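You operate a simulated robot arm through the tools that you are given. There is no shell and no other tool. Be economical: measure what you need, move in short steps, check, and stop when the job is done.

You are at the controls of a simulated two-armed robot. One attempt, no reset.

Task
Flush the hot engine till the heat pointer is in the green.
Fine: green valve open while you flush; then shut it and top the water up to the green band.

The check looks at the end state, three seconds after you hand in, the way a careful person would. Anything else that was tipped, shoved, dropped, spilled or broken makes it a failure.

Robot
Two 7-joint arms with two-finger parallel grippers on one trunk, on a base that drives. Base frame: it is fixed to the floor where the robot stands at the start and does not move with it; the origin is under the middle of the robot, x ahead of it, y to its left, z up. Lengths are in mm, angles in degrees, forces in N, time in s.
The left shoulder is at the start at [60, 147, 543], the right one opposite. With the tool pointing down near the work surface each hand reaches from about 100 to 620 mm from the robot's upright axis, wherever it stands, measured 20 degrees to its own side. Places, roughly: black valve knob [700, 100, 800]; blue button [500, -100, 800]; green valve knob [600, 0, 800]; red speed lever [800, 0, 1100]; red valve knob [800, 200, 800]; short lever [900, 100, 1100]; yellow lock bar [1000, 300, 800]. Payload 3.43 kg a hand.
Tool frame (each hand has its own): the origin (TCP) lies between the finger pads and is the grasp point; the fingertips stand 30 mm ahead of it; z points along the fingers, y is the line along which they close. Largest opening 94 mm; finger width 28, thickness 10; the body of the gripper, 50 by 96 mm, starts 55 mm behind the TCP.
Orientation is that of the tool frame in the base frame, as a unit quaternion [w, x, y, z]. With the fingers straight down and closing along the base's y, the tool's x points along the base's -x, its y along +y and its z along -z.

Tools
- The arms move only by the tool step_arm. It takes "left_deltas", "right_deltas" or both (then of equal length, played together; a hand with none holds still); each is one flat list of numbers, 7 for each row, row after row: the finger opening in mm, from 0 to 94, then the shift along the base's x, y, z in mm, then the turn, a rotation vector about the base's x, y, z in degrees. In form: [gripper, x, y, z, rx, ry, rz, gripper, x, y, z, rx, ry, rz, ...]. A call has 1 to 20 rows; each row shifts and turns the commanded pose from where the row before left it. Rows are played at 5 a second. More than 50 mm and 8.6 degrees between two rows, or a gripper value outside its range, and nothing of the call is played. Where a pose cannot be reached the arm comes as near as it can. A force on the tool above 40 N (or 10 N above the force at the start of the call, whichever is more), or a blocked arm, ends the call early, and 0.2 s more pass. Each finger travels about 72 mm/s and halts on what it meets, pressing with about 36 N; the grip force reading is that of the motor and also rises with nothing between the fingers. The clock runs only during rows and for 0.2 s after the last one: add rows that do not move to give the fingers time. The reply holds the time, the measured pose of the TCP, the force on the tool along the base axes, the opening and the grip force, in the units named above and with some noise, with the torque about the TCP (base axes, N m) and any sound that the robot's microphone picked up, and new pictures: "show" is both (left out), scene, wrist or none (wrist: the cameras of the hands that moved).
- Cameras (640 x 400 px; columns grow to the right, rows downward): "scene" is now at [63.5, -15.9, 1193.1]; the picture's right is [-0.15, -0.99, 0.00], its down [-0.40, 0.06, -0.91] and it looks along [0.90, -0.14, -0.41] (base axes); focal length 278 px, centre (320, 200). "left" rides on the left gripper at [76, -14, -103] in its tool frame; the picture's right is [0.18, 0.98, 0.00], its down [-0.75, 0.14, -0.64] and it looks along [-0.63, 0.12, 0.77] (tool axes); focal length 243 px, centre (320, 200). "right" rides on the right gripper at [76, 14, -102] in its tool frame; the picture's right is [-0.18, 0.98, 0.00], its down [-0.75, -0.14, -0.64] and it looks along [-0.63, -0.12, 0.77] (tool axes); focal length 243 px, centre (320, 200). There is no depth. A picture from a camera that has moved, and an enlarged one, comes with that camera's place and axes in the base frame and with its lens.
- raise_lower(by): slides the trunk up (or, below 0, down) by that many mm; the arms and the scene camera ride with it, the base frame stays. It gives what a move gives, with no picture.
- roll_base(legs): drives the robot by 1 to 6 legs, each [ahead, left, turn to the left] in mm, mm and degrees, along the robot's own axes; the way and the turn of a leg run together, so that a leg with both is an arc; at most 1500 mm and 180 degrees a leg. The arms and the cameras ride along, it lands a little off, and it stops where it bumps. It gives what a move gives, and a new picture of the scene camera.
- head_to(pan, tilt): turns the head with the scene camera to pan (to the left, within 86 degrees either way) and tilt (down, from -29 to 69), counted from straight ahead of the robot. It gives what a move gives, and a new picture of the scene camera.
- enlarge(camera, box): a new picture of the part [left, top, right, bottom] of that camera's present view, enlarged. No time passes.
- finish_job(): hands the job in; it is judged then, once.

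Go step by step. Nothing tells you exact positions but the pictures and the camera data: compare them with the known pose of the tool, close in by small moves and look again before you grip or let go. The budget is 120 turns and 260 pictures, counting those below and the enlarged ones. Unless the task says otherwise, let go and move clear before handing in, and close with one line.

The tools are called after "Request:" as a command line: name --argument value ..., lists and objects as JSON in quotes. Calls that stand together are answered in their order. step_arm: Moves the arms, as the interface text tells. Its arguments: {"type":"object","properties":{"left_deltas":{"type":"array"},"right_deltas":{"type":"array"},"show":{"type":"string","enum":["both","scene","wrist","none"]}},"required":[]} The other tools are called the same way: raise_lower (by) slides the trunk up or down; roll_base (legs) drives the base; head_to (pan, tilt) turns the head that bears the scene camera; enlarge (camera, box) takes an enlarged picture of a part of a camera's view; finish_job () hands the job in.

At the start:

```text
clock: 0.0
left_tool_pos: [291.6, 106.0, 998.0]
left_orientation: [0.002, 0.0, 1.0, 0.0]
left_force: [0.8, -0.5, 0.5]
left_torque: [-0.01, -0.01, -0.02]
left_width: 94.2
left_grip_force: 0.0
right_tool_pos: [273.0, -150.2, 998.7]
right_orientation: [0.0, 0.0, 1.0, 0.0]
right_force: [-0.2, -0.6, 0.1]
right_torque: [0.0, 0.0, -0.02]
right_width: 94.2
right_grip_force: 0.0
trunk travel left (down, up): [-250.0, 0.0]
robot x, y, heading: [-3.7, 1.1, -0.2]
head pan, tilt: [-8.8, 24.1]
```

scene: 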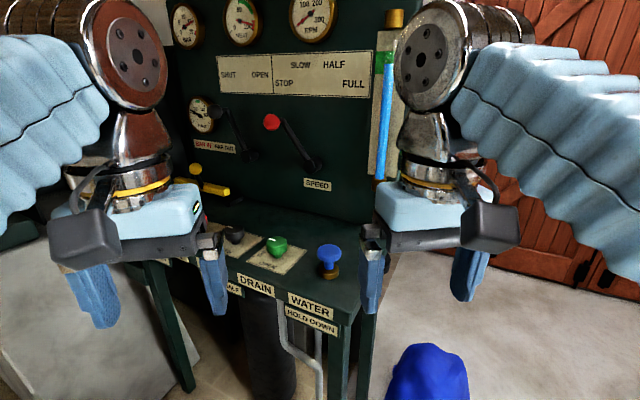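
right: 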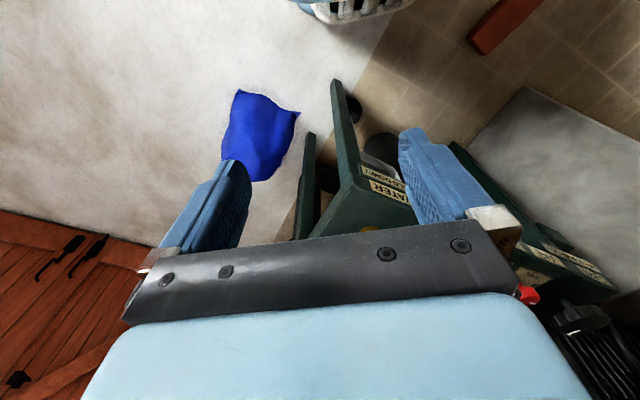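
left: 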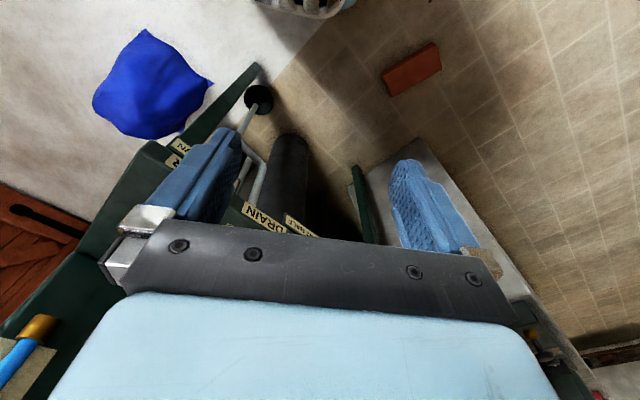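

I see a control stand with gauges, levers, and knobs (drain, water button). I look closer at the labels and gauges before moving anything.

Request:
enlarge --camera "scene" --box '[160, 0, 400, 150]'

Request:
enlarge --camera "scene" --box '[160, 140, 400, 350]'

Request:
head_to --pan -8 --tilt 0

```text
2.67 times, centred on (280, 75) of scene
camera zoom: at [63.5, -15.9, 1193.1], right [-0.15, -0.99, 0.0], down [-0.4, 0.06, -0.91], along [0.9, -0.14, -0.41], focal length 742 px, centre (427, 533)
```

zoom: 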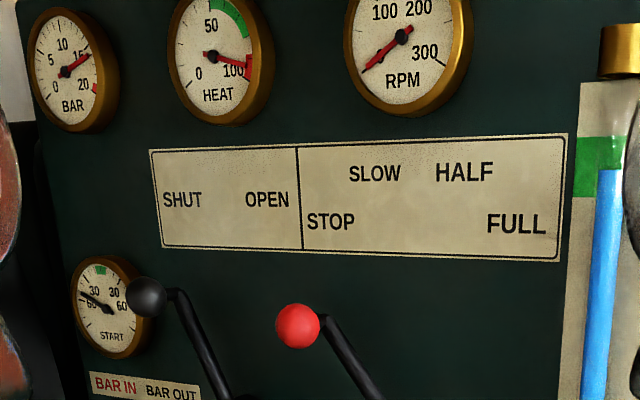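

```text
1.90 times, centred on (280, 245) of scene
camera zoom: at [63.5, -15.9, 1193.1], right [-0.15, -0.99, 0.0], down [-0.4, 0.06, -0.91], along [0.9, -0.14, -0.41], focal length 530 px, centre (396, 114)
```

zoom: 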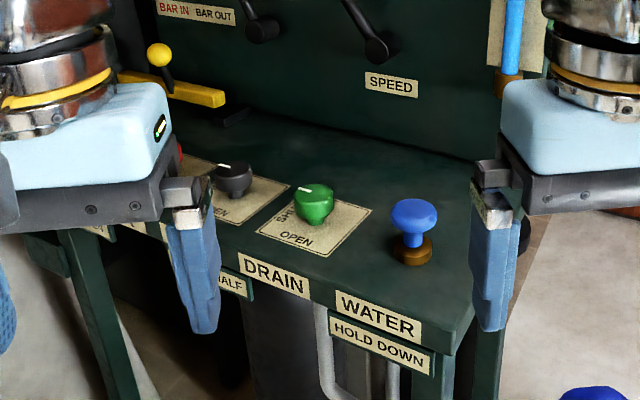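

```text
clock: 0.9
left_tool_pos: [293.1, 106.4, 999.4]
left_orientation: [0.002, -0.001, 1.0, 0.0]
left_force: [-0.1, -0.5, 1.2]
left_torque: [0.0, -0.02, -0.04]
left_width: 94.1
left_grip_force: 0.1
right_tool_pos: [272.7, -150.9, 999.1]
right_orientation: [0.0, 0.0, 1.0, 0.0]
right_force: [-0.3, 0.5, 0.1]
right_torque: [0.02, 0.0, -0.01]
right_width: 93.8
right_grip_force: 0.1
trunk travel left (down, up): [-250.0, 0.0]
robot x, y, heading: [-2.2, 0.0, 0.1]
head pan, tilt: [-8.0, 0.0]
camera scene: at [61.4, -14.2, 1232.0], right [-0.14, -0.99, 0.0], down [0.0, 0.0, -1.0], along [0.99, -0.14, 0.0], focal length 278 px, centre (320, 200)
```

scene: 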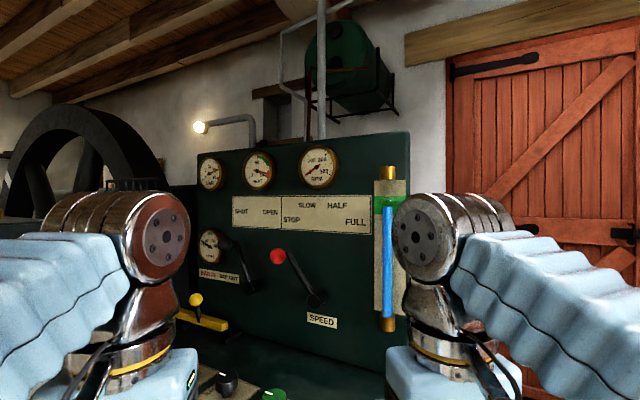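

The water glass and heat gauge are both visible. I zoom on them and on the green knob.

Request:
enlarge --camera "scene" --box '[190, 140, 420, 340]'

Request:
head_to --pan -2 --tilt 45

Request:
enlarge --camera "scene" --box '[240, 50, 440, 200]'

```text
2.00 times, centred on (305, 240) of scene
camera zoom: at [61.4, -14.2, 1232.0], right [-0.14, -0.99, 0.0], down [0.0, 0.0, -1.0], along [0.99, -0.14, 0.0], focal length 556 px, centre (350, 120)
```

zoom: 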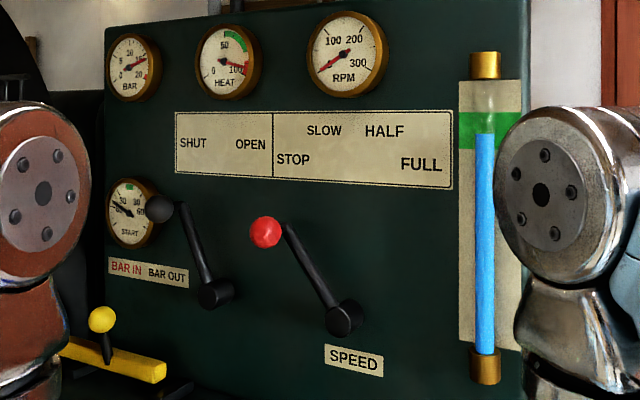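

```text
clock: 2.0
left_tool_pos: [293.5, 106.5, 1001.5]
left_orientation: [0.002, 0.0, 1.0, -0.001]
left_force: [-0.7, -1.2, 0.1]
left_torque: [0.04, 0.0, 0.0]
left_width: 94.3
left_grip_force: 0.1
right_tool_pos: [272.7, -150.6, 999.1]
right_orientation: [0.0, -0.001, 1.0, 0.0]
right_force: [-0.7, 0.0, 0.1]
right_torque: [-0.01, -0.01, 0.01]
right_width: 94.0
right_grip_force: 0.1
trunk travel left (down, up): [-250.0, 0.0]
robot x, y, heading: [-1.4, 1.2, 0.1]
head pan, tilt: [-2.0, 45.0]
camera scene: at [53.6, -4.6, 1161.2], right [-0.04, -1.0, 0.0], down [-0.71, 0.02, -0.71], along [0.71, -0.02, -0.71], focal length 278 px, centre (320, 200)
```

scene: 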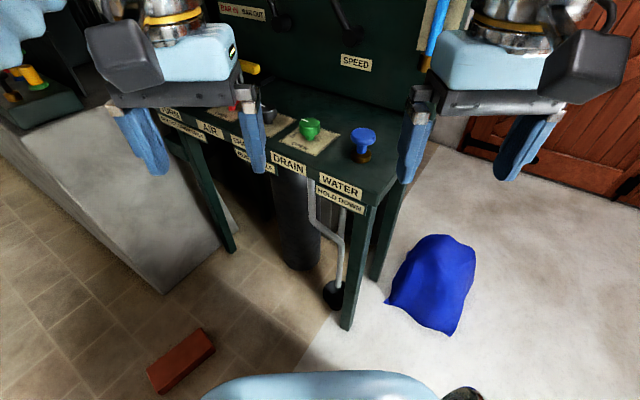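

```text
2.67 times, centred on (340, 125) of scene
camera zoom: at [53.6, -4.6, 1161.2], right [-0.04, -1.0, 0.0], down [-0.71, 0.02, -0.71], along [0.71, -0.02, -0.71], focal length 742 px, centre (267, 400)
```

zoom: 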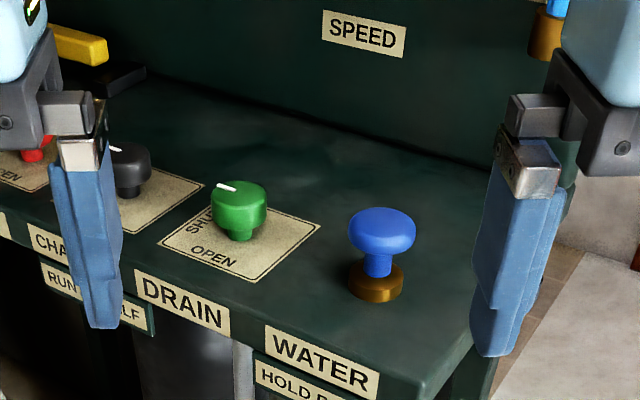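

The stand is turned roughly 35° relative to me, with the green knob at about (650, 0) and pointing to SHUT (left). The blue button is nearer and to the right, so I roll 100 mm ahead to bring both within reach and look down.

Request:
roll_base --legs '[[100, 0, 0]]'

Request:
head_to --pan 0 --tilt 60

```text
clock: 3.1
left_tool_pos: [393.3, 106.1, 1000.0]
left_orientation: [0.001, 0.001, 1.0, 0.0]
left_force: [-0.4, 0.3, 0.3]
left_torque: [0.01, -0.05, 0.0]
left_width: 93.7
left_grip_force: 0.0
right_tool_pos: [374.0, -150.4, 998.9]
right_orientation: [0.0, 0.0, 1.0, 0.0]
right_force: [-0.2, -1.3, -0.5]
right_torque: [-0.01, -0.03, 0.0]
right_width: 93.8
right_grip_force: 0.2
trunk travel left (down, up): [-250.0, 0.0]
robot x, y, heading: [102.4, 3.1, -0.1]
head pan, tilt: [-2.0, 45.0]
camera scene: at [153.7, -4.6, 1161.1], right [-0.04, -1.0, 0.0], down [-0.71, 0.03, -0.71], along [0.71, -0.03, -0.71], focal length 278 px, centre (320, 200)
```

scene: 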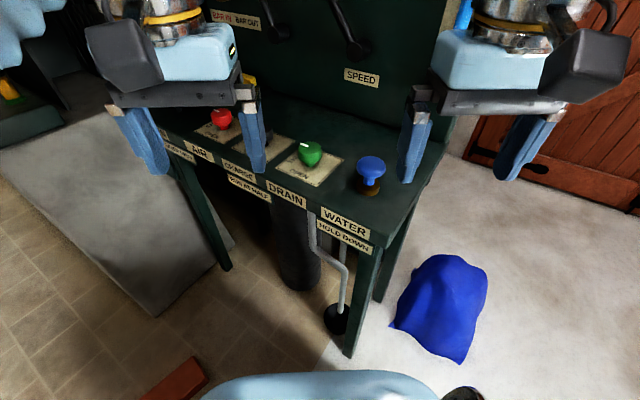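

```text
clock: 3.9
left_tool_pos: [394.2, 106.0, 1000.2]
left_orientation: [0.002, 0.001, 1.0, -0.002]
left_force: [-0.3, 0.2, -0.3]
left_torque: [-0.01, 0.01, 0.03]
left_width: 93.9
left_grip_force: 0.1
right_tool_pos: [373.2, -150.6, 998.5]
right_orientation: [0.0, 0.001, 1.0, 0.0]
right_force: [0.0, 0.6, 0.3]
right_torque: [0.01, 0.0, 0.02]
right_width: 93.8
right_grip_force: 0.1
trunk travel left (down, up): [-250.0, 0.0]
robot x, y, heading: [103.1, 1.2, -0.1]
head pan, tilt: [0.0, 60.0]
camera scene: at [139.4, -1.8, 1141.7], right [0.0, -1.0, 0.0], down [-0.87, 0.0, -0.5], along [0.5, 0.0, -0.87], focal length 278 px, centre (320, 200)
```

scene: 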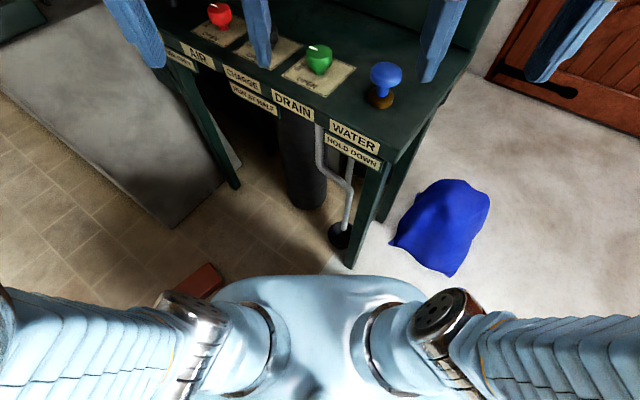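

The base is clear and both controls are visible. I move both hands above their targets: right with closed fingers towards the button at about (506, -97), left towards the knob at about (597, 0), turned clockwise so it has room for a 90° counter-clockwise turn.

Request:
step_arm --left_deltas '[94, 10, 0, 0, 0, 0, -8.5, 94, 10, 0, 0, 0, 0, -8.5, 94, 10, 0, 0, 0, 0, -8.5, 94, 15, -5, 0, 0, 0, -8.5, 94, 15, -10, 0, 0, 0, -8.5, 94, 15, -10, 0, 0, 0, -8.5, 94, 15, -10, 0, 0, 0, -8.5, 94, 15, -10, 0, 0, 0, -8.5, 94, 15, -10, 0, 0, 0, -8.5, 94, 20, -10, 0, 0, 0, -8.5, 94, 20, -15, 0, 0, 0, -5, 94, 20, -15, 0, 0, 0, 0]' --right_deltas '[60, 10, 0, 0, 0, 0, 0, 30, 10, 0, 0, 0, 0, 0, 0, 10, 5, 0, 0, 0, 0, 0, 10, 5, 0, 0, 0, 0, 0, 10, 5, 0, 0, 0, 0, 0, 10, 5, 0, 0, 0, 0, 0, 10, 5, 0, 0, 0, 0, 0, 10, 5, 0, 0, 0, 0, 0, 10, 5, 0, 0, 0, 0, 0, 10, 5, 0, 0, 0, 0, 0, 5, 5, 0, 0, 0, 0, 0, 0, 5, 0, 0, 0, 0]'

```text
clock: 6.5
left_tool_pos: [464.4, 65.2, 1019.9]
left_orientation: [0.043, 0.617, 0.786, 0.002]
left_force: [-0.4, -0.7, -0.5]
left_torque: [0.04, -0.03, 0.01]
left_width: 93.9
left_grip_force: 0.0
left hand out of reach, approached as far as the arm can: row 7, 8, 9, 10, 11, 12
right_tool_pos: [477.3, -101.8, 998.4]
right_orientation: [0.001, 0.001, 1.0, 0.0]
right_force: [-0.9, 0.4, 0.1]
right_torque: [-0.03, -0.04, -0.04]
right_width: 0.0
right_grip_force: 32.4
trunk travel left (down, up): [-250.0, 0.0]
robot x, y, heading: [102.7, -2.2, 0.2]
head pan, tilt: [0.0, 60.0]
camera scene: at [139.3, -1.7, 1141.6], right [0.0, -1.0, 0.0], down [-0.87, 0.0, -0.5], along [0.5, 0.0, -0.87], focal length 278 px, centre (320, 200)
camera right: at [403.2, -87.2, 1100.9], right [0.19, 0.98, 0.0], down [0.75, -0.14, 0.64], along [0.63, -0.12, -0.77], focal length 243 px, centre (320, 200)
camera left: at [427.3, 141.4, 1116.3], right [0.91, 0.41, 0.04], down [0.27, -0.67, 0.7], along [0.32, -0.62, -0.72], focal length 243 px, centre (320, 200)
```

scene: 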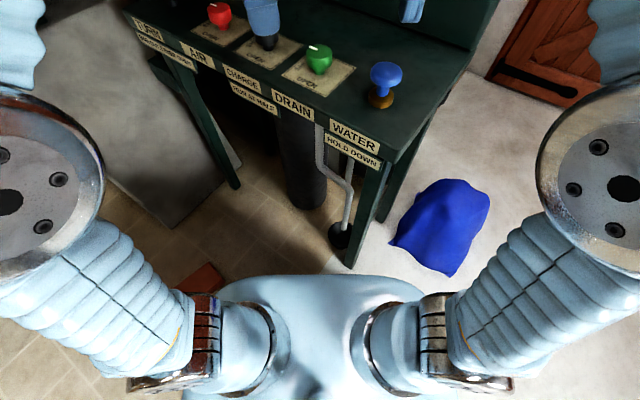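
right: 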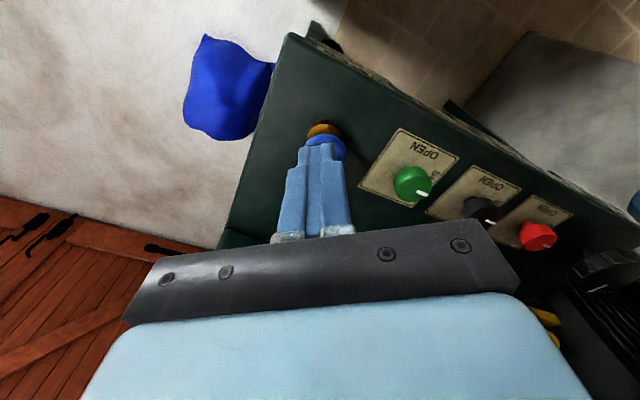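
left: 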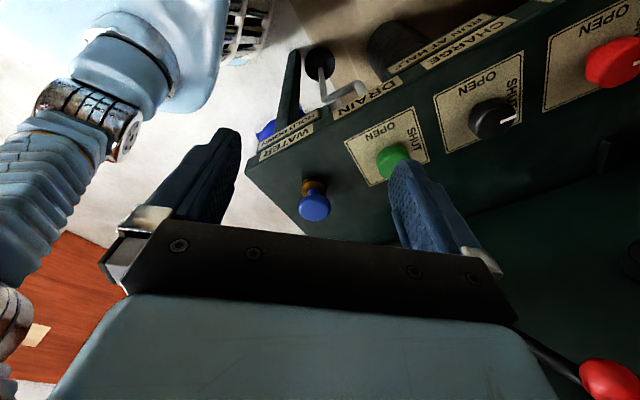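

Triangulating gives the knob at about (607, 3, 842) and the button at about (553, -110, 838). I lower both hands to just above these heights to get within reach and look again.

Request:
step_arm --left_deltas '[94, 0, 0, -20, 0, 0, 0, 94, 0, 0, -20, 0, 0, 0, 94, 10, 0, -20, 0, 0, 0, 94, 10, 0, -10, 0, 0, 0, 94, 10, -4, 0, 0, 0, 0, 94, 0, -4, 0, 0, 0, 0, 94, 0, 0, 0, 0, 0, 0]' --right_deltas '[0, 10, 0, -10, 0, 0, 0, 0, 10, 0, -10, 0, 0, 0, 0, 10, 0, -10, 0, 0, 0, 0, 10, -3, -10, 0, 0, 0, 0, 10, -3, -10, 0, 0, 0, 0, 10, -3, -10, 0, 0, 0, 0, 10, 0, -10, 0, 0, 0]'

```text
clock: 8.1
left_tool_pos: [494.5, 54.4, 951.6]
left_orientation: [0.041, 0.617, 0.786, 0.002]
left_force: [0.2, -0.2, -0.2]
left_torque: [0.03, 0.01, 0.03]
left_width: 94.0
left_grip_force: 0.0
right_tool_pos: [548.5, -111.2, 929.8]
right_orientation: [0.001, 0.001, 1.0, 0.0]
right_force: [0.1, 0.3, 0.8]
right_torque: [-0.02, -0.02, -0.04]
right_width: 0.0
right_grip_force: 33.0
trunk travel left (down, up): [-250.0, 0.0]
robot x, y, heading: [104.1, -4.1, -0.2]
head pan, tilt: [0.0, 60.0]
camera scene: at [139.3, -1.8, 1141.7], right [0.0, -1.0, 0.0], down [-0.87, 0.0, -0.5], along [0.5, 0.0, -0.87], focal length 278 px, centre (320, 200)
camera right: at [473.5, -96.0, 1032.9], right [0.19, 0.98, 0.0], down [0.75, -0.14, 0.64], along [0.63, -0.12, -0.77], focal length 243 px, centre (320, 200)
camera left: at [456.2, 131.8, 1047.0], right [0.91, 0.41, 0.04], down [0.27, -0.67, 0.69], along [0.31, -0.62, -0.72], focal length 243 px, centre (320, 200)
```

scene: 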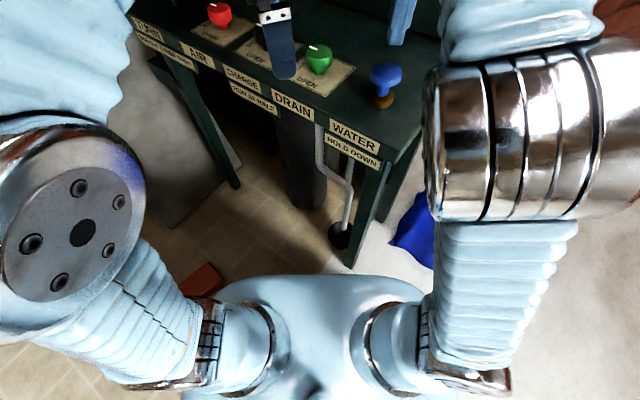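
right: 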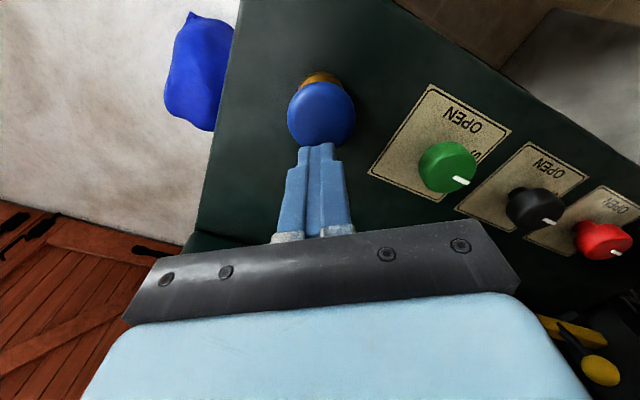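
left: 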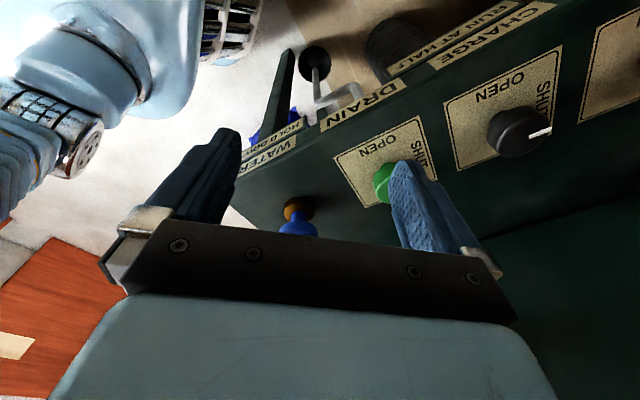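

The right hand reaches well, but the left is limited by reaching across. I pull both hands back and up, then shift the base left and turn it towards the stand so both targets sit squarely ahead.

Request:
step_arm --left_deltas '[94, -20, 5, 20, 0, 0, 8, 94, -20, 5, 20, 0, 0, 8, 94, -30, 5, 10, 0, 0, 8, 94, -30, 10, 0, 0, 0, 8, 94, -30, 10, 0, 0, 0, 0, 94, -20, 10, 0, 0, 0, 0]' --right_deltas '[0, 0, 0, 20, 0, 0, 0, 0, -20, 0, 20, 0, 0, 0, 0, -30, 0, 20, 0, 0, 0, 0, -30, 0, 0, 0, 0, 0, 0, -30, 0, 0, 0, 0, 0, 0, -30, 0, 0, 0, 0, 0]' --show "none"

Request:
roll_base --legs '[[46, 114, 0], [0, 0, -25]]'

```text
clock: 9.5
left_tool_pos: [343.1, 102.5, 1000.4]
left_orientation: [0.039, 0.376, 0.926, 0.013]
left_force: [-0.1, 0.1, 0.0]
left_torque: [0.03, 0.06, 0.02]
left_width: 93.9
left_grip_force: 0.1
right_tool_pos: [407.2, -111.1, 989.3]
right_orientation: [0.0, 0.001, 1.0, 0.0]
right_force: [0.8, 0.1, -0.1]
right_torque: [-0.02, -0.03, -0.02]
right_width: 0.1
right_grip_force: 32.9
trunk travel left (down, up): [-250.0, 0.0]
robot x, y, heading: [98.3, 0.9, 0.0]
head pan, tilt: [0.0, 60.0]
```

```text
clock: 12.1
left_tool_pos: [410.6, 104.7, 1002.9]
left_orientation: [0.041, 0.568, 0.822, 0.005]
left_force: [-0.5, 0.3, -0.5]
left_torque: [0.01, -0.03, -0.02]
left_width: 94.1
left_grip_force: 0.0
right_tool_pos: [378.7, -114.8, 987.8]
right_orientation: [0.0, 0.218, 0.976, 0.0]
right_force: [0.3, -0.2, 0.4]
right_torque: [0.0, 0.01, 0.02]
right_width: 0.0
right_grip_force: 32.8
trunk travel left (down, up): [-250.0, 0.0]
robot x, y, heading: [147.6, 115.5, -25.2]
head pan, tilt: [0.0, 60.0]
camera scene: at [181.9, 97.7, 1141.7], right [-0.42, -0.91, 0.0], down [-0.78, 0.37, -0.5], along [0.45, -0.21, -0.87], focal length 278 px, centre (320, 200)
```

scene: 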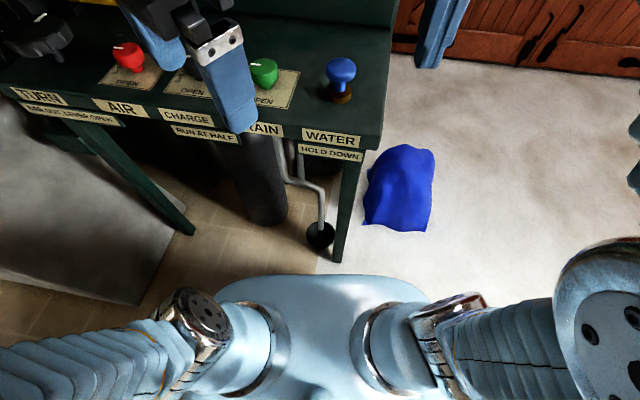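

The robot is now squarely placed. I bring both hands above their targets again, fixing the left hand's small tilt and turning the right hand so its camera stays clear.

Request:
step_arm --left_deltas '[94, 20, -10, 0, 2.2, 4.2, 0, 94, 20, -10, 0, 0, 0, -3, 94, 25, -10, 0, 0, 0, -3, 94, 25, -12, -10, 0, 0, -3, 94, 25, -15, -10, 0, 0, -3, 94, 25, -15, -20, 0, 0, -3, 94, 25, -15, -20, 0, 0, -1, 94, 25, -14, -13, 0, 0, 0]' --right_deltas '[0, 20, 0, 0, 0, 0, 6, 0, 20, 0, 0, 0, 0, 6, 0, 20, 0, 0, 0, 0, 6, 0, 20, 0, 0, 0, 0, 6, 0, 20, 0, -10, 0, 0, 6, 0, 20, 0, -16, 0, 0, 6, 0, 25, 0, -16, 0, 0, 4, 0, 25, 5, -16, 0, 0, 0]'

```text
clock: 13.9
left_tool_pos: [600.0, 0.3, 926.7]
left_orientation: [0.0, 0.679, 0.735, -0.001]
left_force: [-0.7, 0.2, 0.7]
left_torque: [0.02, -0.03, 0.06]
left_width: 94.1
left_grip_force: 0.1
right_tool_pos: [548.3, -109.2, 929.3]
right_orientation: [0.0, -0.13, 0.992, 0.001]
right_force: [-0.3, -0.7, 0.0]
right_torque: [0.02, -0.04, -0.05]
right_width: 0.0
right_grip_force: 32.9
trunk travel left (down, up): [-250.0, 0.0]
robot x, y, heading: [148.1, 115.2, -25.1]
head pan, tilt: [0.0, 60.0]
camera scene: at [181.7, 97.7, 1141.7], right [-0.42, -0.91, 0.0], down [-0.78, 0.37, -0.5], along [0.45, -0.21, -0.87], focal length 278 px, centre (320, 200)
camera right: at [472.6, -115.8, 1032.6], right [-0.08, 1.0, 0.0], down [0.76, 0.06, 0.64], along [0.64, 0.05, -0.77], focal length 243 px, centre (320, 200)
camera left: at [580.7, 76.3, 1029.2], right [0.96, 0.26, 0.0], down [0.2, -0.74, 0.64], along [0.17, -0.62, -0.77], focal length 243 px, centre (320, 200)
```

scene: 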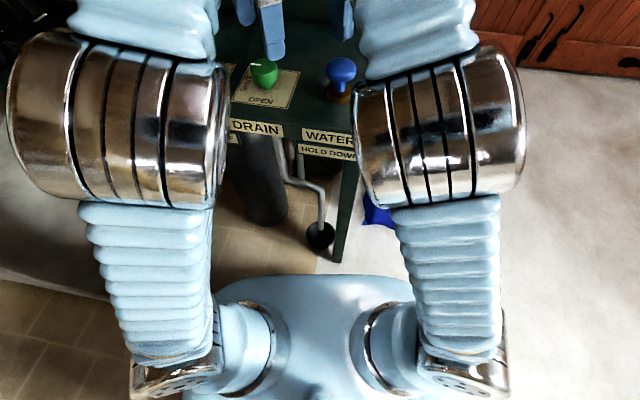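
right: 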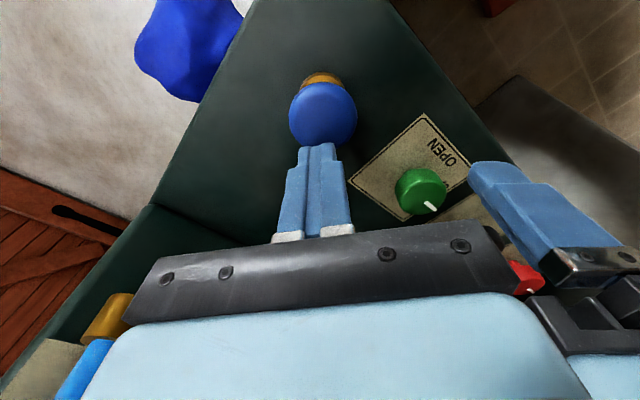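
left: 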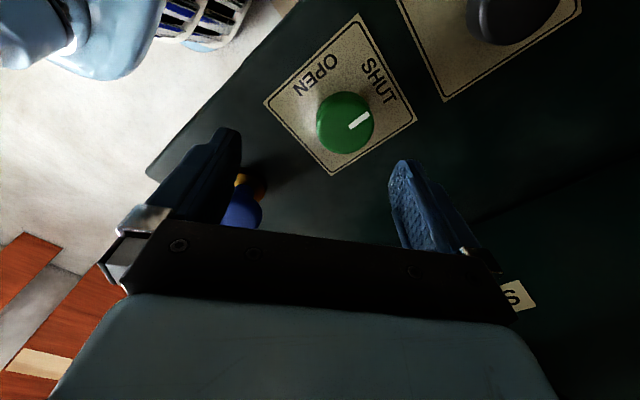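

The knob top resolves to about (623, 5, 825) and the button top to about (543, -109, 850). I centre the left hand over the knob and lower it with open fingers, and shift the right hand over the button.

Request:
step_arm --left_deltas '[94, 11, 2, 0, 0, 0, 0, 94, 12, 3, 0, 0, 0, 0, 94, 0, 0, -20, 0, 0, 0, 94, 0, 0, -20, 0, 0, 0, 94, 0, 0, -16, 0, 0, 0, 94, 0, 0, 0, 0, 0, 0]' --right_deltas '[0, -5, 0, 0, 0, 0, 0, 0, 0, 0, -10, 0, 0, 0, 0, 0, 0, 0, 0, 0, 0, 0, 0, 0, 0, 0, 0, 0, 0, 0, 0, 0, 0, 0, 0, 0, 0, 0, 0, 0, 0, 0]' --show "both"

```text
clock: 15.3
left_tool_pos: [624.5, 8.0, 871.7]
left_orientation: [0.0, 0.677, 0.736, -0.002]
left_force: [0.5, 0.5, 0.0]
left_torque: [0.0, 0.04, -0.01]
left_width: 94.0
left_grip_force: 0.0
right_tool_pos: [543.6, -110.3, 919.8]
right_orientation: [0.0, -0.13, 0.992, 0.0]
right_force: [0.6, 0.0, 0.3]
right_torque: [-0.01, -0.02, 0.0]
right_width: 0.0
right_grip_force: 32.7
trunk travel left (down, up): [-250.0, 0.0]
robot x, y, heading: [143.8, 117.2, -25.1]
head pan, tilt: [0.0, 60.0]
camera scene: at [182.0, 97.7, 1141.7], right [-0.42, -0.91, 0.0], down [-0.78, 0.37, -0.5], along [0.45, -0.21, -0.87], focal length 278 px, centre (320, 200)
camera right: at [467.6, -116.1, 1023.4], right [-0.07, 1.0, 0.0], down [0.76, 0.06, 0.64], along [0.64, 0.05, -0.77], focal length 243 px, centre (320, 200)
camera left: at [606.0, 83.3, 973.0], right [0.96, 0.26, 0.0], down [0.2, -0.74, 0.64], along [0.17, -0.62, -0.77], focal length 243 px, centre (320, 200)
```

scene: 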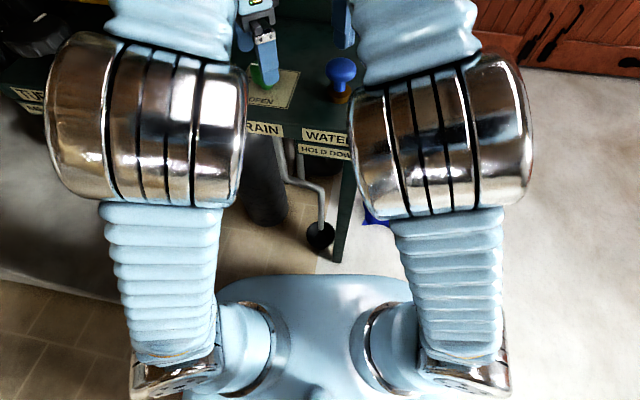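
right: 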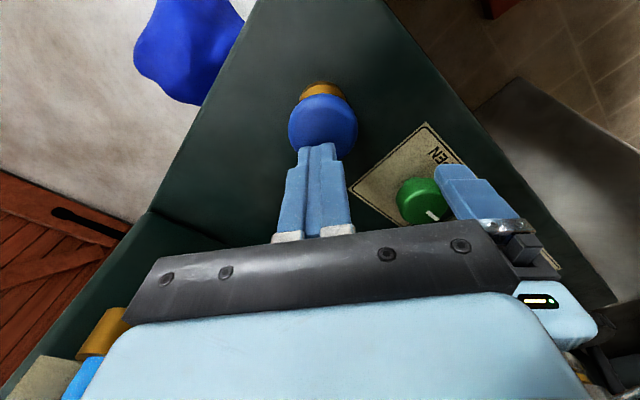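
left: 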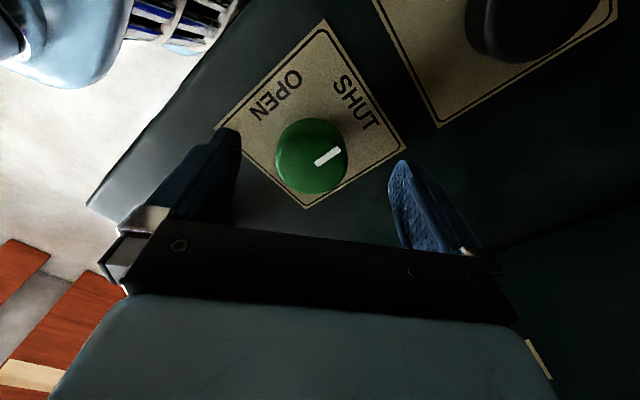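

The knob is well centred between the left fingers. I correct by a few millimetres and lower until the pads surround it, watching force.

Request:
step_arm --left_deltas '[94, -3, -3, -8, 0, 0, 0, 94, 0, 0, -8, 0, 0, 0, 94, 0, 0, -8, 0, 0, 0, 94, 0, 0, -7, 0, 0, 0, 94, 0, 0, 0, 0, 0, 0]' --show "wrist"

Request:
enlarge --camera "right" --box '[260, 60, 560, 260]'

Request:
head_to --pan 0 --tilt 5

```text
clock: 16.5
left_tool_pos: [620.2, 5.9, 839.7]
left_orientation: [0.0, 0.677, 0.736, -0.001]
left_force: [-0.6, -0.6, -0.1]
left_torque: [-0.02, 0.01, 0.01]
left_width: 94.0
left_grip_force: 0.1
right_tool_pos: [543.7, -110.1, 920.2]
right_orientation: [0.0, -0.13, 0.992, -0.001]
right_force: [-0.3, 0.0, -1.4]
right_torque: [0.04, 0.03, 0.01]
right_width: 0.2
right_grip_force: 33.0
trunk travel left (down, up): [-250.0, 0.0]
robot x, y, heading: [148.7, 113.0, -25.3]
head pan, tilt: [0.0, 60.0]
camera left: at [601.7, 80.7, 942.1], right [0.96, 0.26, 0.0], down [0.2, -0.74, 0.64], along [0.17, -0.62, -0.77], focal length 243 px, centre (320, 200)
```

left: 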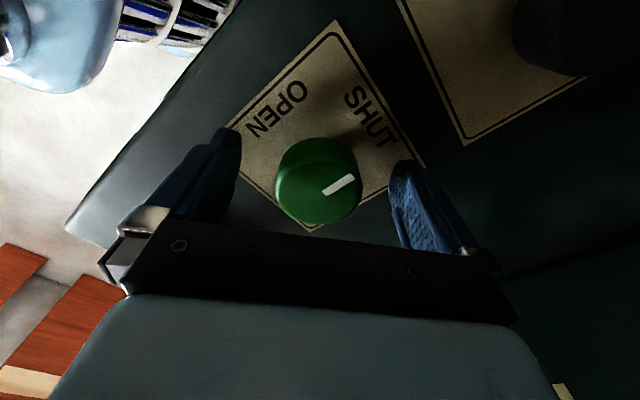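

```text
2.00 times, centred on (410, 160) of right
camera zoom: at [467.6, -116.1, 1023.4], right [-0.07, 1.0, 0.0], down [0.76, 0.06, 0.64], along [0.64, 0.05, -0.77], focal length 485 px, centre (140, 280)
```

zoom: 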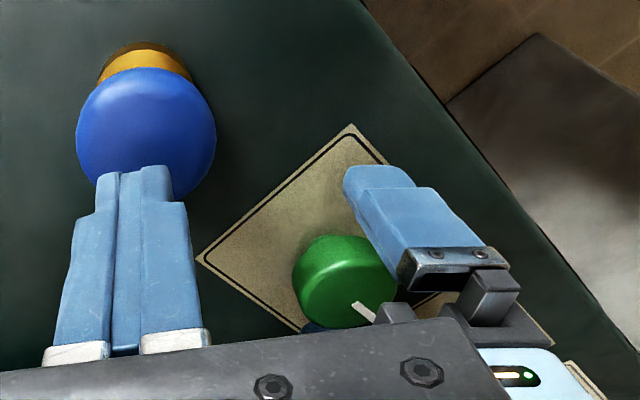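

```text
clock: 17.7
left_tool_pos: [621.2, 5.8, 839.8]
left_orientation: [0.0, 0.677, 0.736, -0.002]
left_force: [0.6, -0.1, 0.1]
left_torque: [0.03, -0.02, -0.02]
left_width: 93.8
left_grip_force: 0.1
right_tool_pos: [543.5, -110.7, 920.9]
right_orientation: [0.0, -0.131, 0.991, 0.0]
right_force: [-0.1, 0.2, 0.2]
right_torque: [0.01, -0.03, 0.0]
right_width: 0.0
right_grip_force: 32.9
trunk travel left (down, up): [-250.0, 0.0]
robot x, y, heading: [145.3, 117.2, -25.1]
head pan, tilt: [0.0, 5.0]
camera scene: at [204.8, 87.0, 1224.1], right [-0.42, -0.91, 0.0], down [-0.08, 0.04, -1.0], along [0.9, -0.42, -0.09], focal length 278 px, centre (320, 200)
```

scene: 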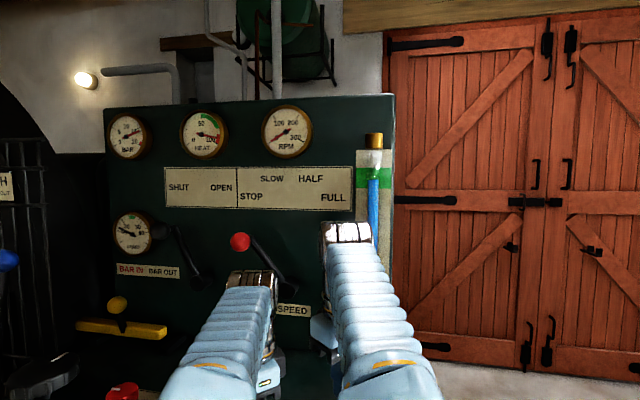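

The heat pointer is in the red and the water is at the low edge of the green band; both gauges are readable from here. I settle a few millimetres lower and close the left fingers on the knob.

Request:
step_arm --left_deltas '[94, 1, -3, -4, 0, 0, 0, 94, 0, 0, -3, 0, 0, 0, 60, 0, 0, 0, 0, 0, 0, 40, 0, 0, 0, 0, 0, 0, 40, 0, 0, 0, 0, 0, 0]' --show "wrist"

```text
clock: 18.9
left_tool_pos: [620.1, 1.9, 833.4]
left_orientation: [0.0, 0.678, 0.735, -0.001]
left_force: [-6.9, 0.8, -3.3]
left_torque: [-0.05, 0.17, 0.02]
left_width: 47.3
left_grip_force: 44.7
right_tool_pos: [542.7, -110.1, 920.0]
right_orientation: [-0.001, -0.129, 0.992, 0.0]
right_force: [-0.5, -0.5, -0.1]
right_torque: [-0.01, 0.02, 0.0]
right_width: 0.2
right_grip_force: 33.4
trunk travel left (down, up): [-250.0, 0.0]
robot x, y, heading: [144.9, 115.7, -25.1]
head pan, tilt: [0.0, 5.0]
camera left: at [602.1, 77.9, 935.5], right [0.96, 0.26, 0.0], down [0.2, -0.74, 0.64], along [0.17, -0.62, -0.77], focal length 243 px, centre (320, 200)
```

left: 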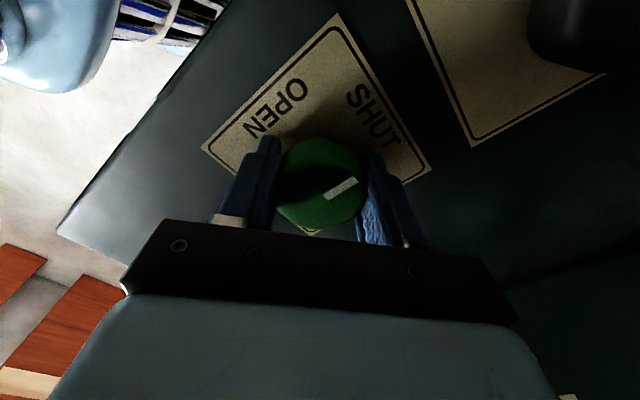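

The knob is gripped at 47 mm. I lower the right fingers to just above the button before opening the drain.

Request:
step_arm --right_deltas '[0, 0, 0, -12, 0, 0, 0, 0, 0, 0, -10, 0, 0, 0, 0, 0, 0, -8, 0, 0, 0]' --show "wrist"

```text
clock: 19.7
left_tool_pos: [621.0, 2.6, 832.3]
left_orientation: [0.001, 0.678, 0.735, -0.001]
left_force: [-12.8, 2.0, -10.4]
left_torque: [-0.11, 0.25, -0.03]
left_width: 47.3
left_grip_force: 45.1
right_tool_pos: [543.1, -109.7, 890.0]
right_orientation: [0.0, -0.129, 0.992, 0.0]
right_force: [0.2, 0.4, 0.9]
right_torque: [-0.04, 0.01, 0.01]
right_width: 0.0
right_grip_force: 33.1
trunk travel left (down, up): [-250.0, 0.0]
robot x, y, heading: [144.2, 114.8, -25.3]
head pan, tilt: [0.0, 5.0]
camera right: at [467.3, -115.6, 994.0], right [-0.07, 1.0, 0.0], down [0.76, 0.06, 0.64], along [0.64, 0.05, -0.77], focal length 243 px, centre (320, 200)
```

right: 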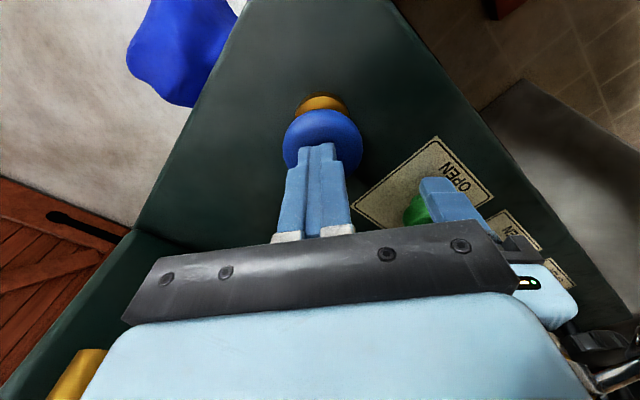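

Right fingertips sit about 10 mm above the button. I now turn the knob counter-clockwise by 45° and check.

Request:
step_arm --left_deltas '[40, -1, 0, -1, 0, 0, 7.5, 40, -0.5, 0, 0, 0, 0, 7.5, 40, 0, 0, 0, 0, 0, 7.5, 40, 0, 0, 0, 0, 0, 7.5, 40, 0, 0, 0, 0, 0, 7.5, 40, 0, 0, 0, 0, 0, 7.5]' --show "both"

```text
clock: 21.1
left_tool_pos: [619.8, 2.9, 834.1]
left_orientation: [0.0, 0.345, 0.939, -0.001]
left_force: [-15.3, 6.0, -8.4]
left_torque: [-0.15, -0.49, -0.01]
left_width: 47.1
left_grip_force: 45.9
right_tool_pos: [542.7, -109.3, 891.3]
right_orientation: [0.0, -0.13, 0.992, -0.001]
right_force: [0.3, 0.6, 0.7]
right_torque: [-0.02, -0.04, -0.01]
right_width: 0.1
right_grip_force: 33.3
trunk travel left (down, up): [-250.0, 0.0]
robot x, y, heading: [144.7, 111.6, -25.2]
head pan, tilt: [0.0, 5.0]
camera scene: at [203.9, 87.4, 1224.1], right [-0.42, -0.91, 0.0], down [-0.08, 0.04, -1.0], along [0.9, -0.42, -0.09], focal length 278 px, centre (320, 200)
camera left: at [553.8, 41.0, 935.6], right [0.49, 0.87, 0.0], down [0.67, -0.38, 0.64], along [0.56, -0.32, -0.77], focal length 243 px, centre (320, 200)
```

scene: 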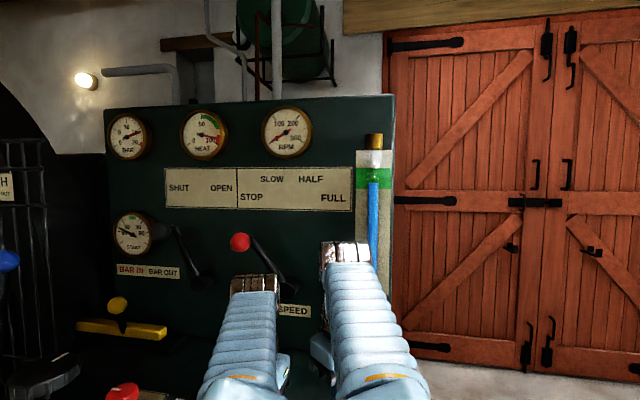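
left: 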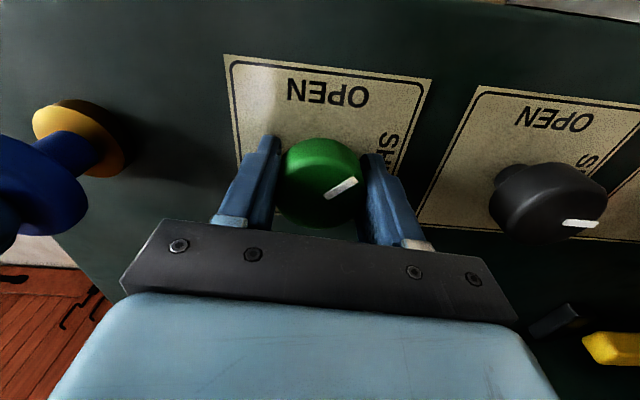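

The knob turns with the hand, and its pointer has left SHUT. I turn the remaining 45°.

Request:
step_arm --left_deltas '[40, -0.5, 0, 0, 0, 0, 7.5, 40, -0.5, 0, 0, 0, 0, 7.5, 40, 0, 0, 0, 0, 0, 7.5, 40, 0, 0, 0, 0, 0, 7.5, 40, 0, 0, 0, 0, 0, 7.5, 40, 0, 0, 0, 0, 0, 7.5]' --show "both"

```text
clock: 22.5
left_tool_pos: [620.6, 1.0, 832.9]
left_orientation: [0.001, -0.042, 0.999, -0.001]
left_force: [-2.0, -5.6, -1.7]
left_torque: [0.05, -1.32, -0.01]
left_width: 47.5
left_grip_force: 44.8
right_tool_pos: [543.5, -110.2, 890.0]
right_orientation: [0.0, -0.129, 0.992, 0.001]
right_force: [-0.3, 0.3, -0.9]
right_torque: [-0.01, -0.01, 0.01]
right_width: 0.0
right_grip_force: 33.1
trunk travel left (down, up): [-250.0, 0.0]
robot x, y, heading: [146.3, 111.8, -25.0]
head pan, tilt: [0.0, 5.0]
camera scene: at [204.5, 86.4, 1224.1], right [-0.42, -0.91, 0.0], down [-0.08, 0.04, -1.0], along [0.9, -0.42, -0.09], focal length 278 px, centre (320, 200)
camera left: at [545.7, -19.1, 935.5], right [-0.27, 0.96, 0.0], down [0.74, 0.2, 0.64], along [0.62, 0.17, -0.76], focal length 243 px, centre (320, 200)
```

scene: 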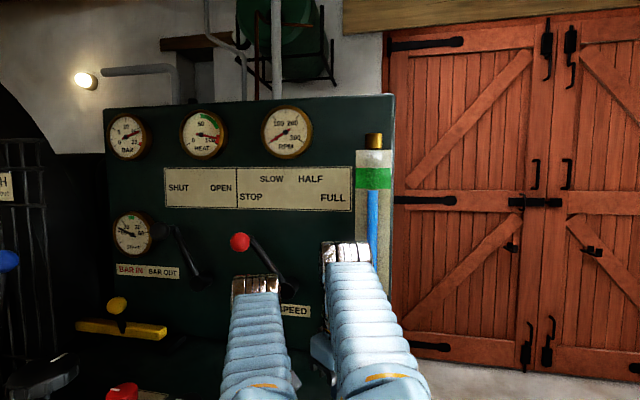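
left: 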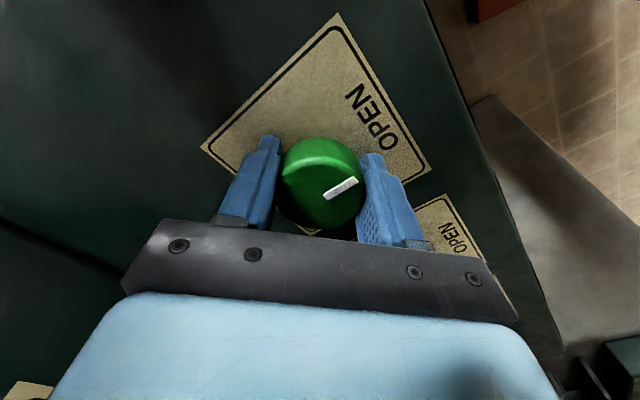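

The pointer is at OPEN and the water is falling, so I press the button down now in small steps.

Request:
step_arm --right_deltas '[0, 0, 0, -8, 0, 0, 0, 0, 0, 0, -5, 0, 0, 0, 0, 0, 0, -4, 0, 0, 0, 0, 0, 0, -4, 0, 0, 0]' --show "both"

```text
clock: 23.5
left_tool_pos: [619.0, 0.8, 834.3]
left_orientation: [0.0, -0.041, 0.999, -0.002]
left_force: [4.9, -3.1, 1.9]
left_torque: [0.25, 0.81, 0.0]
left_width: 47.1
left_grip_force: 45.1
right_tool_pos: [543.9, -113.4, 874.3]
right_orientation: [0.006, -0.128, 0.992, 0.0]
right_force: [1.0, -0.9, 14.3]
right_torque: [-0.07, 0.07, 0.01]
right_width: 0.2
right_grip_force: 33.3
trunk travel left (down, up): [-250.0, 0.0]
robot x, y, heading: [142.7, 113.6, -25.1]
head pan, tilt: [0.0, 5.0]
heard: click
stopped in row 4 (right hand): the force on the tool passed its limit at 46 N (the readings are from after the stop); the commanded pose is now the measured one
camera scene: at [204.7, 86.8, 1224.5], right [-0.42, -0.91, 0.0], down [-0.08, 0.04, -1.0], along [0.9, -0.42, -0.09], focal length 278 px, centre (320, 200)
camera right: at [466.2, -118.8, 977.9], right [-0.07, 1.0, 0.0], down [0.76, 0.05, 0.65], along [0.65, 0.05, -0.76], focal length 243 px, centre (320, 200)
```

scene: 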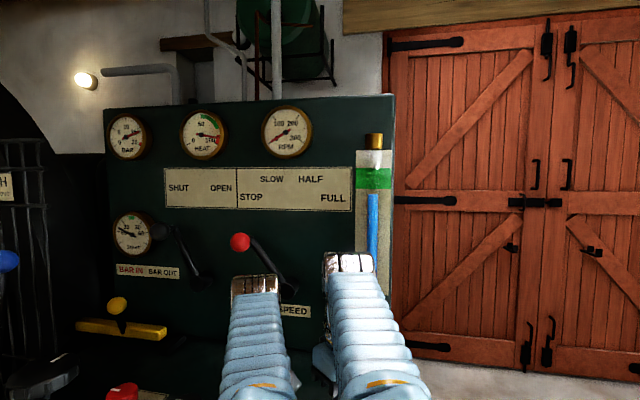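
right: 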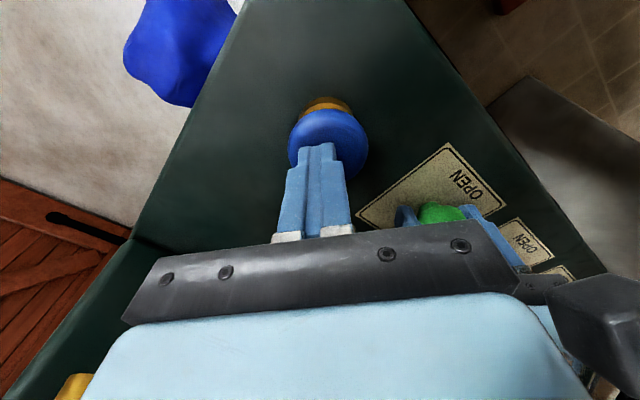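

A click was heard and the force peaked, so the button bottomed out and is probably down. I hold still for 1 s to see how the heat and level respond.

Request:
step_arm --right_deltas '[0, 0, 0, 0, 0, 0, 0, 0, 0, 0, 0, 0, 0, 0, 0, 0, 0, 0, 0, 0, 0, 0, 0, 0, 0, 0, 0, 0]' --show "scene"

Request:
enlarge --camera "scene" --box '[170, 90, 410, 270]'

```text
clock: 24.5
left_tool_pos: [619.7, 1.2, 833.4]
left_orientation: [0.0, -0.04, 0.999, -0.002]
left_force: [7.1, -7.3, 3.8]
left_torque: [-0.2, 0.12, -0.01]
left_width: 47.1
left_grip_force: 44.9
right_tool_pos: [543.7, -113.1, 874.7]
right_orientation: [0.006, -0.127, 0.992, 0.001]
right_force: [5.2, -3.4, 27.8]
right_torque: [-0.1, 0.1, -0.05]
right_width: 0.0
right_grip_force: 33.0
trunk travel left (down, up): [-250.0, 0.0]
robot x, y, heading: [144.7, 111.0, -25.0]
head pan, tilt: [0.0, 5.0]
camera scene: at [204.5, 86.8, 1224.4], right [-0.42, -0.91, 0.0], down [-0.08, 0.04, -1.0], along [0.9, -0.42, -0.09], focal length 278 px, centre (320, 200)
```

scene: 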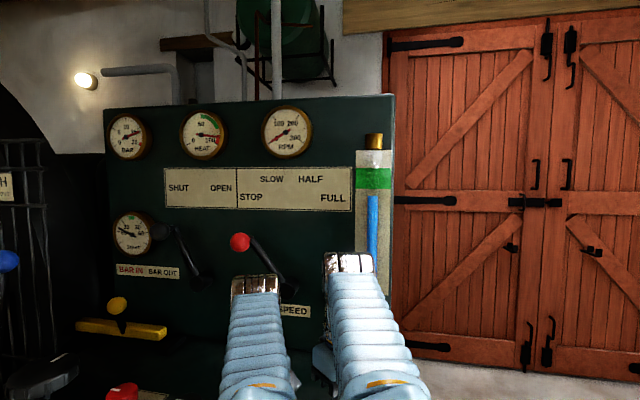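

```text
2.22 times, centred on (290, 180) of scene
camera zoom: at [204.5, 86.8, 1224.4], right [-0.42, -0.91, 0.0], down [-0.08, 0.04, -1.0], along [0.9, -0.42, -0.09], focal length 618 px, centre (387, 244)
```

zoom: 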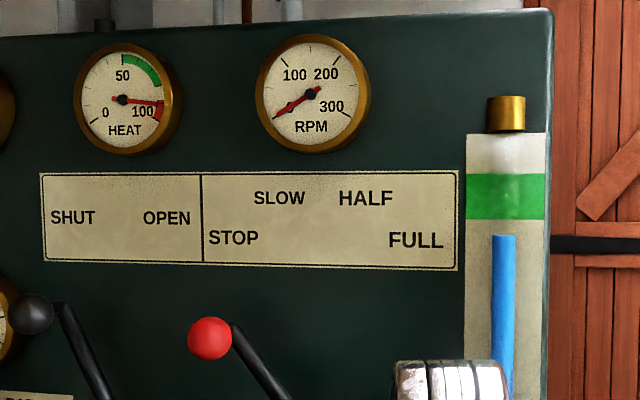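

The heat pointer has begun to drop and the level has steadied, so the flush works. I keep holding for 3 s.

Request:
step_arm --right_deltas '[0, 0, 0, 0, 0, 0, 0, 0, 0, 0, 0, 0, 0, 0, 0, 0, 0, 0, 0, 0, 0, 0, 0, 0, 0, 0, 0, 0, 0, 0, 0, 0, 0, 0, 0, 0, 0, 0, 0, 0, 0, 0, 0, 0, 0, 0, 0, 0, 0, 0, 0, 0, 0, 0, 0, 0, 0, 0, 0, 0, 0, 0, 0, 0, 0, 0, 0, 0, 0, 0, 0, 0, 0, 0, 0, 0, 0, 0, 0, 0, 0, 0, 0, 0, 0, 0, 0, 0, 0, 0, 0, 0, 0, 0, 0, 0, 0, 0]' --show "none"

Request:
enlarge --camera "scene" --box '[170, 90, 410, 270]'

```text
clock: 27.5
left_tool_pos: [619.8, 0.6, 833.4]
left_orientation: [0.001, -0.04, 0.999, -0.002]
left_force: [14.4, -14.8, 8.4]
left_torque: [-0.2, -0.14, -0.03]
left_width: 47.1
left_grip_force: 45.1
right_tool_pos: [542.5, -113.0, 874.1]
right_orientation: [0.006, -0.127, 0.992, 0.001]
right_force: [7.9, -2.8, 38.8]
right_torque: [-0.11, 0.06, 0.02]
right_width: 0.1
right_grip_force: 33.5
trunk travel left (down, up): [-250.0, 0.0]
robot x, y, heading: [144.0, 115.0, -25.1]
head pan, tilt: [0.0, 5.0]
```

```text
2.22 times, centred on (290, 180) of scene
camera zoom: at [204.4, 86.6, 1224.3], right [-0.42, -0.91, 0.0], down [-0.08, 0.04, -1.0], along [0.9, -0.42, -0.09], focal length 618 px, centre (387, 244)
```

zoom: 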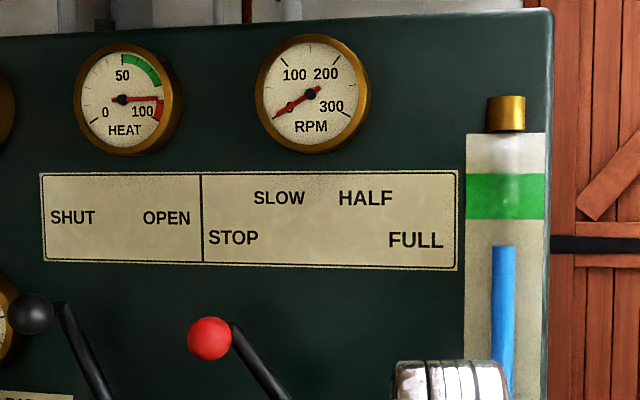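

Heat is falling steadily and the level is dropping slowly. I ease the press by 1 mm and relax the left grip, since the valve stays open on its own, then keep holding for 4 s.

Request:
step_arm --left_deltas '[55, 0, 0, 0, 0, 0, 0, 64, 0, 0, 0, 0, 0, 0, 64, 0, 0, 0, 0, 0, 0, 64, 0, 0, 0, 0, 0, 0, 64, 0, 0, 0, 0, 0, 0, 64, 0, 0, 0, 0, 0, 0, 64, 0, 0, 0, 0, 0, 0, 64, 0, 0, 0, 0, 0, 0, 64, 0, 0, 0, 0, 0, 0, 64, 0, 0, 0, 0, 0, 0, 64, 0, 0, 0, 0, 0, 0, 64, 0, 0, 0, 0, 0, 0, 64, 0, 0, 0, 0, 0, 0, 64, 0, 0, 0, 0, 0, 0, 64, 0, 0, 0, 0, 0, 0]' --right_deltas '[0, 0, 0, 1, 0, 0, 0, 0, 0, 0, 0, 0, 0, 0, 0, 0, 0, 0, 0, 0, 0, 0, 0, 0, 0, 0, 0, 0, 0, 0, 0, 0, 0, 0, 0, 0, 0, 0, 0, 0, 0, 0, 0, 0, 0, 0, 0, 0, 0, 0, 0, 0, 0, 0, 0, 0, 0, 0, 0, 0, 0, 0, 0, 0, 0, 0, 0, 0, 0, 0, 0, 0, 0, 0, 0, 0, 0, 0, 0, 0, 0, 0, 0, 0, 0, 0, 0, 0, 0, 0, 0, 0, 0, 0, 0, 0, 0, 0, 0, 0, 0, 0, 0, 0, 0]' --show "none"

Request:
enlarge --camera "scene" --box '[170, 90, 410, 270]'

```text
clock: 30.7
left_tool_pos: [618.8, 1.4, 833.7]
left_orientation: [0.0, -0.041, 0.999, -0.003]
left_force: [-0.4, 0.6, 0.2]
left_torque: [-0.01, 0.02, 0.0]
left_width: 64.2
left_grip_force: 0.1
right_tool_pos: [543.1, -112.3, 875.2]
right_orientation: [0.004, -0.127, 0.992, 0.0]
right_force: [-1.5, -4.3, 17.4]
right_torque: [-0.19, 0.15, 0.03]
right_width: 0.0
right_grip_force: 33.0
trunk travel left (down, up): [-250.0, 0.0]
robot x, y, heading: [148.1, 117.7, -25.4]
head pan, tilt: [0.0, 5.0]
```

```text
2.22 times, centred on (290, 180) of scene
camera zoom: at [203.9, 87.0, 1224.2], right [-0.42, -0.91, 0.0], down [-0.08, 0.04, -1.0], along [0.9, -0.42, -0.09], focal length 618 px, centre (387, 244)
```

zoom: 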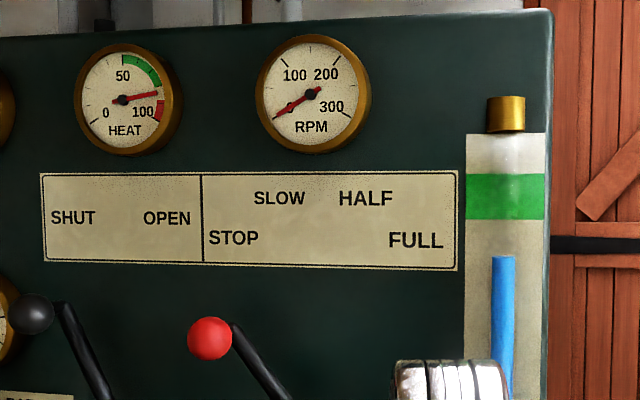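

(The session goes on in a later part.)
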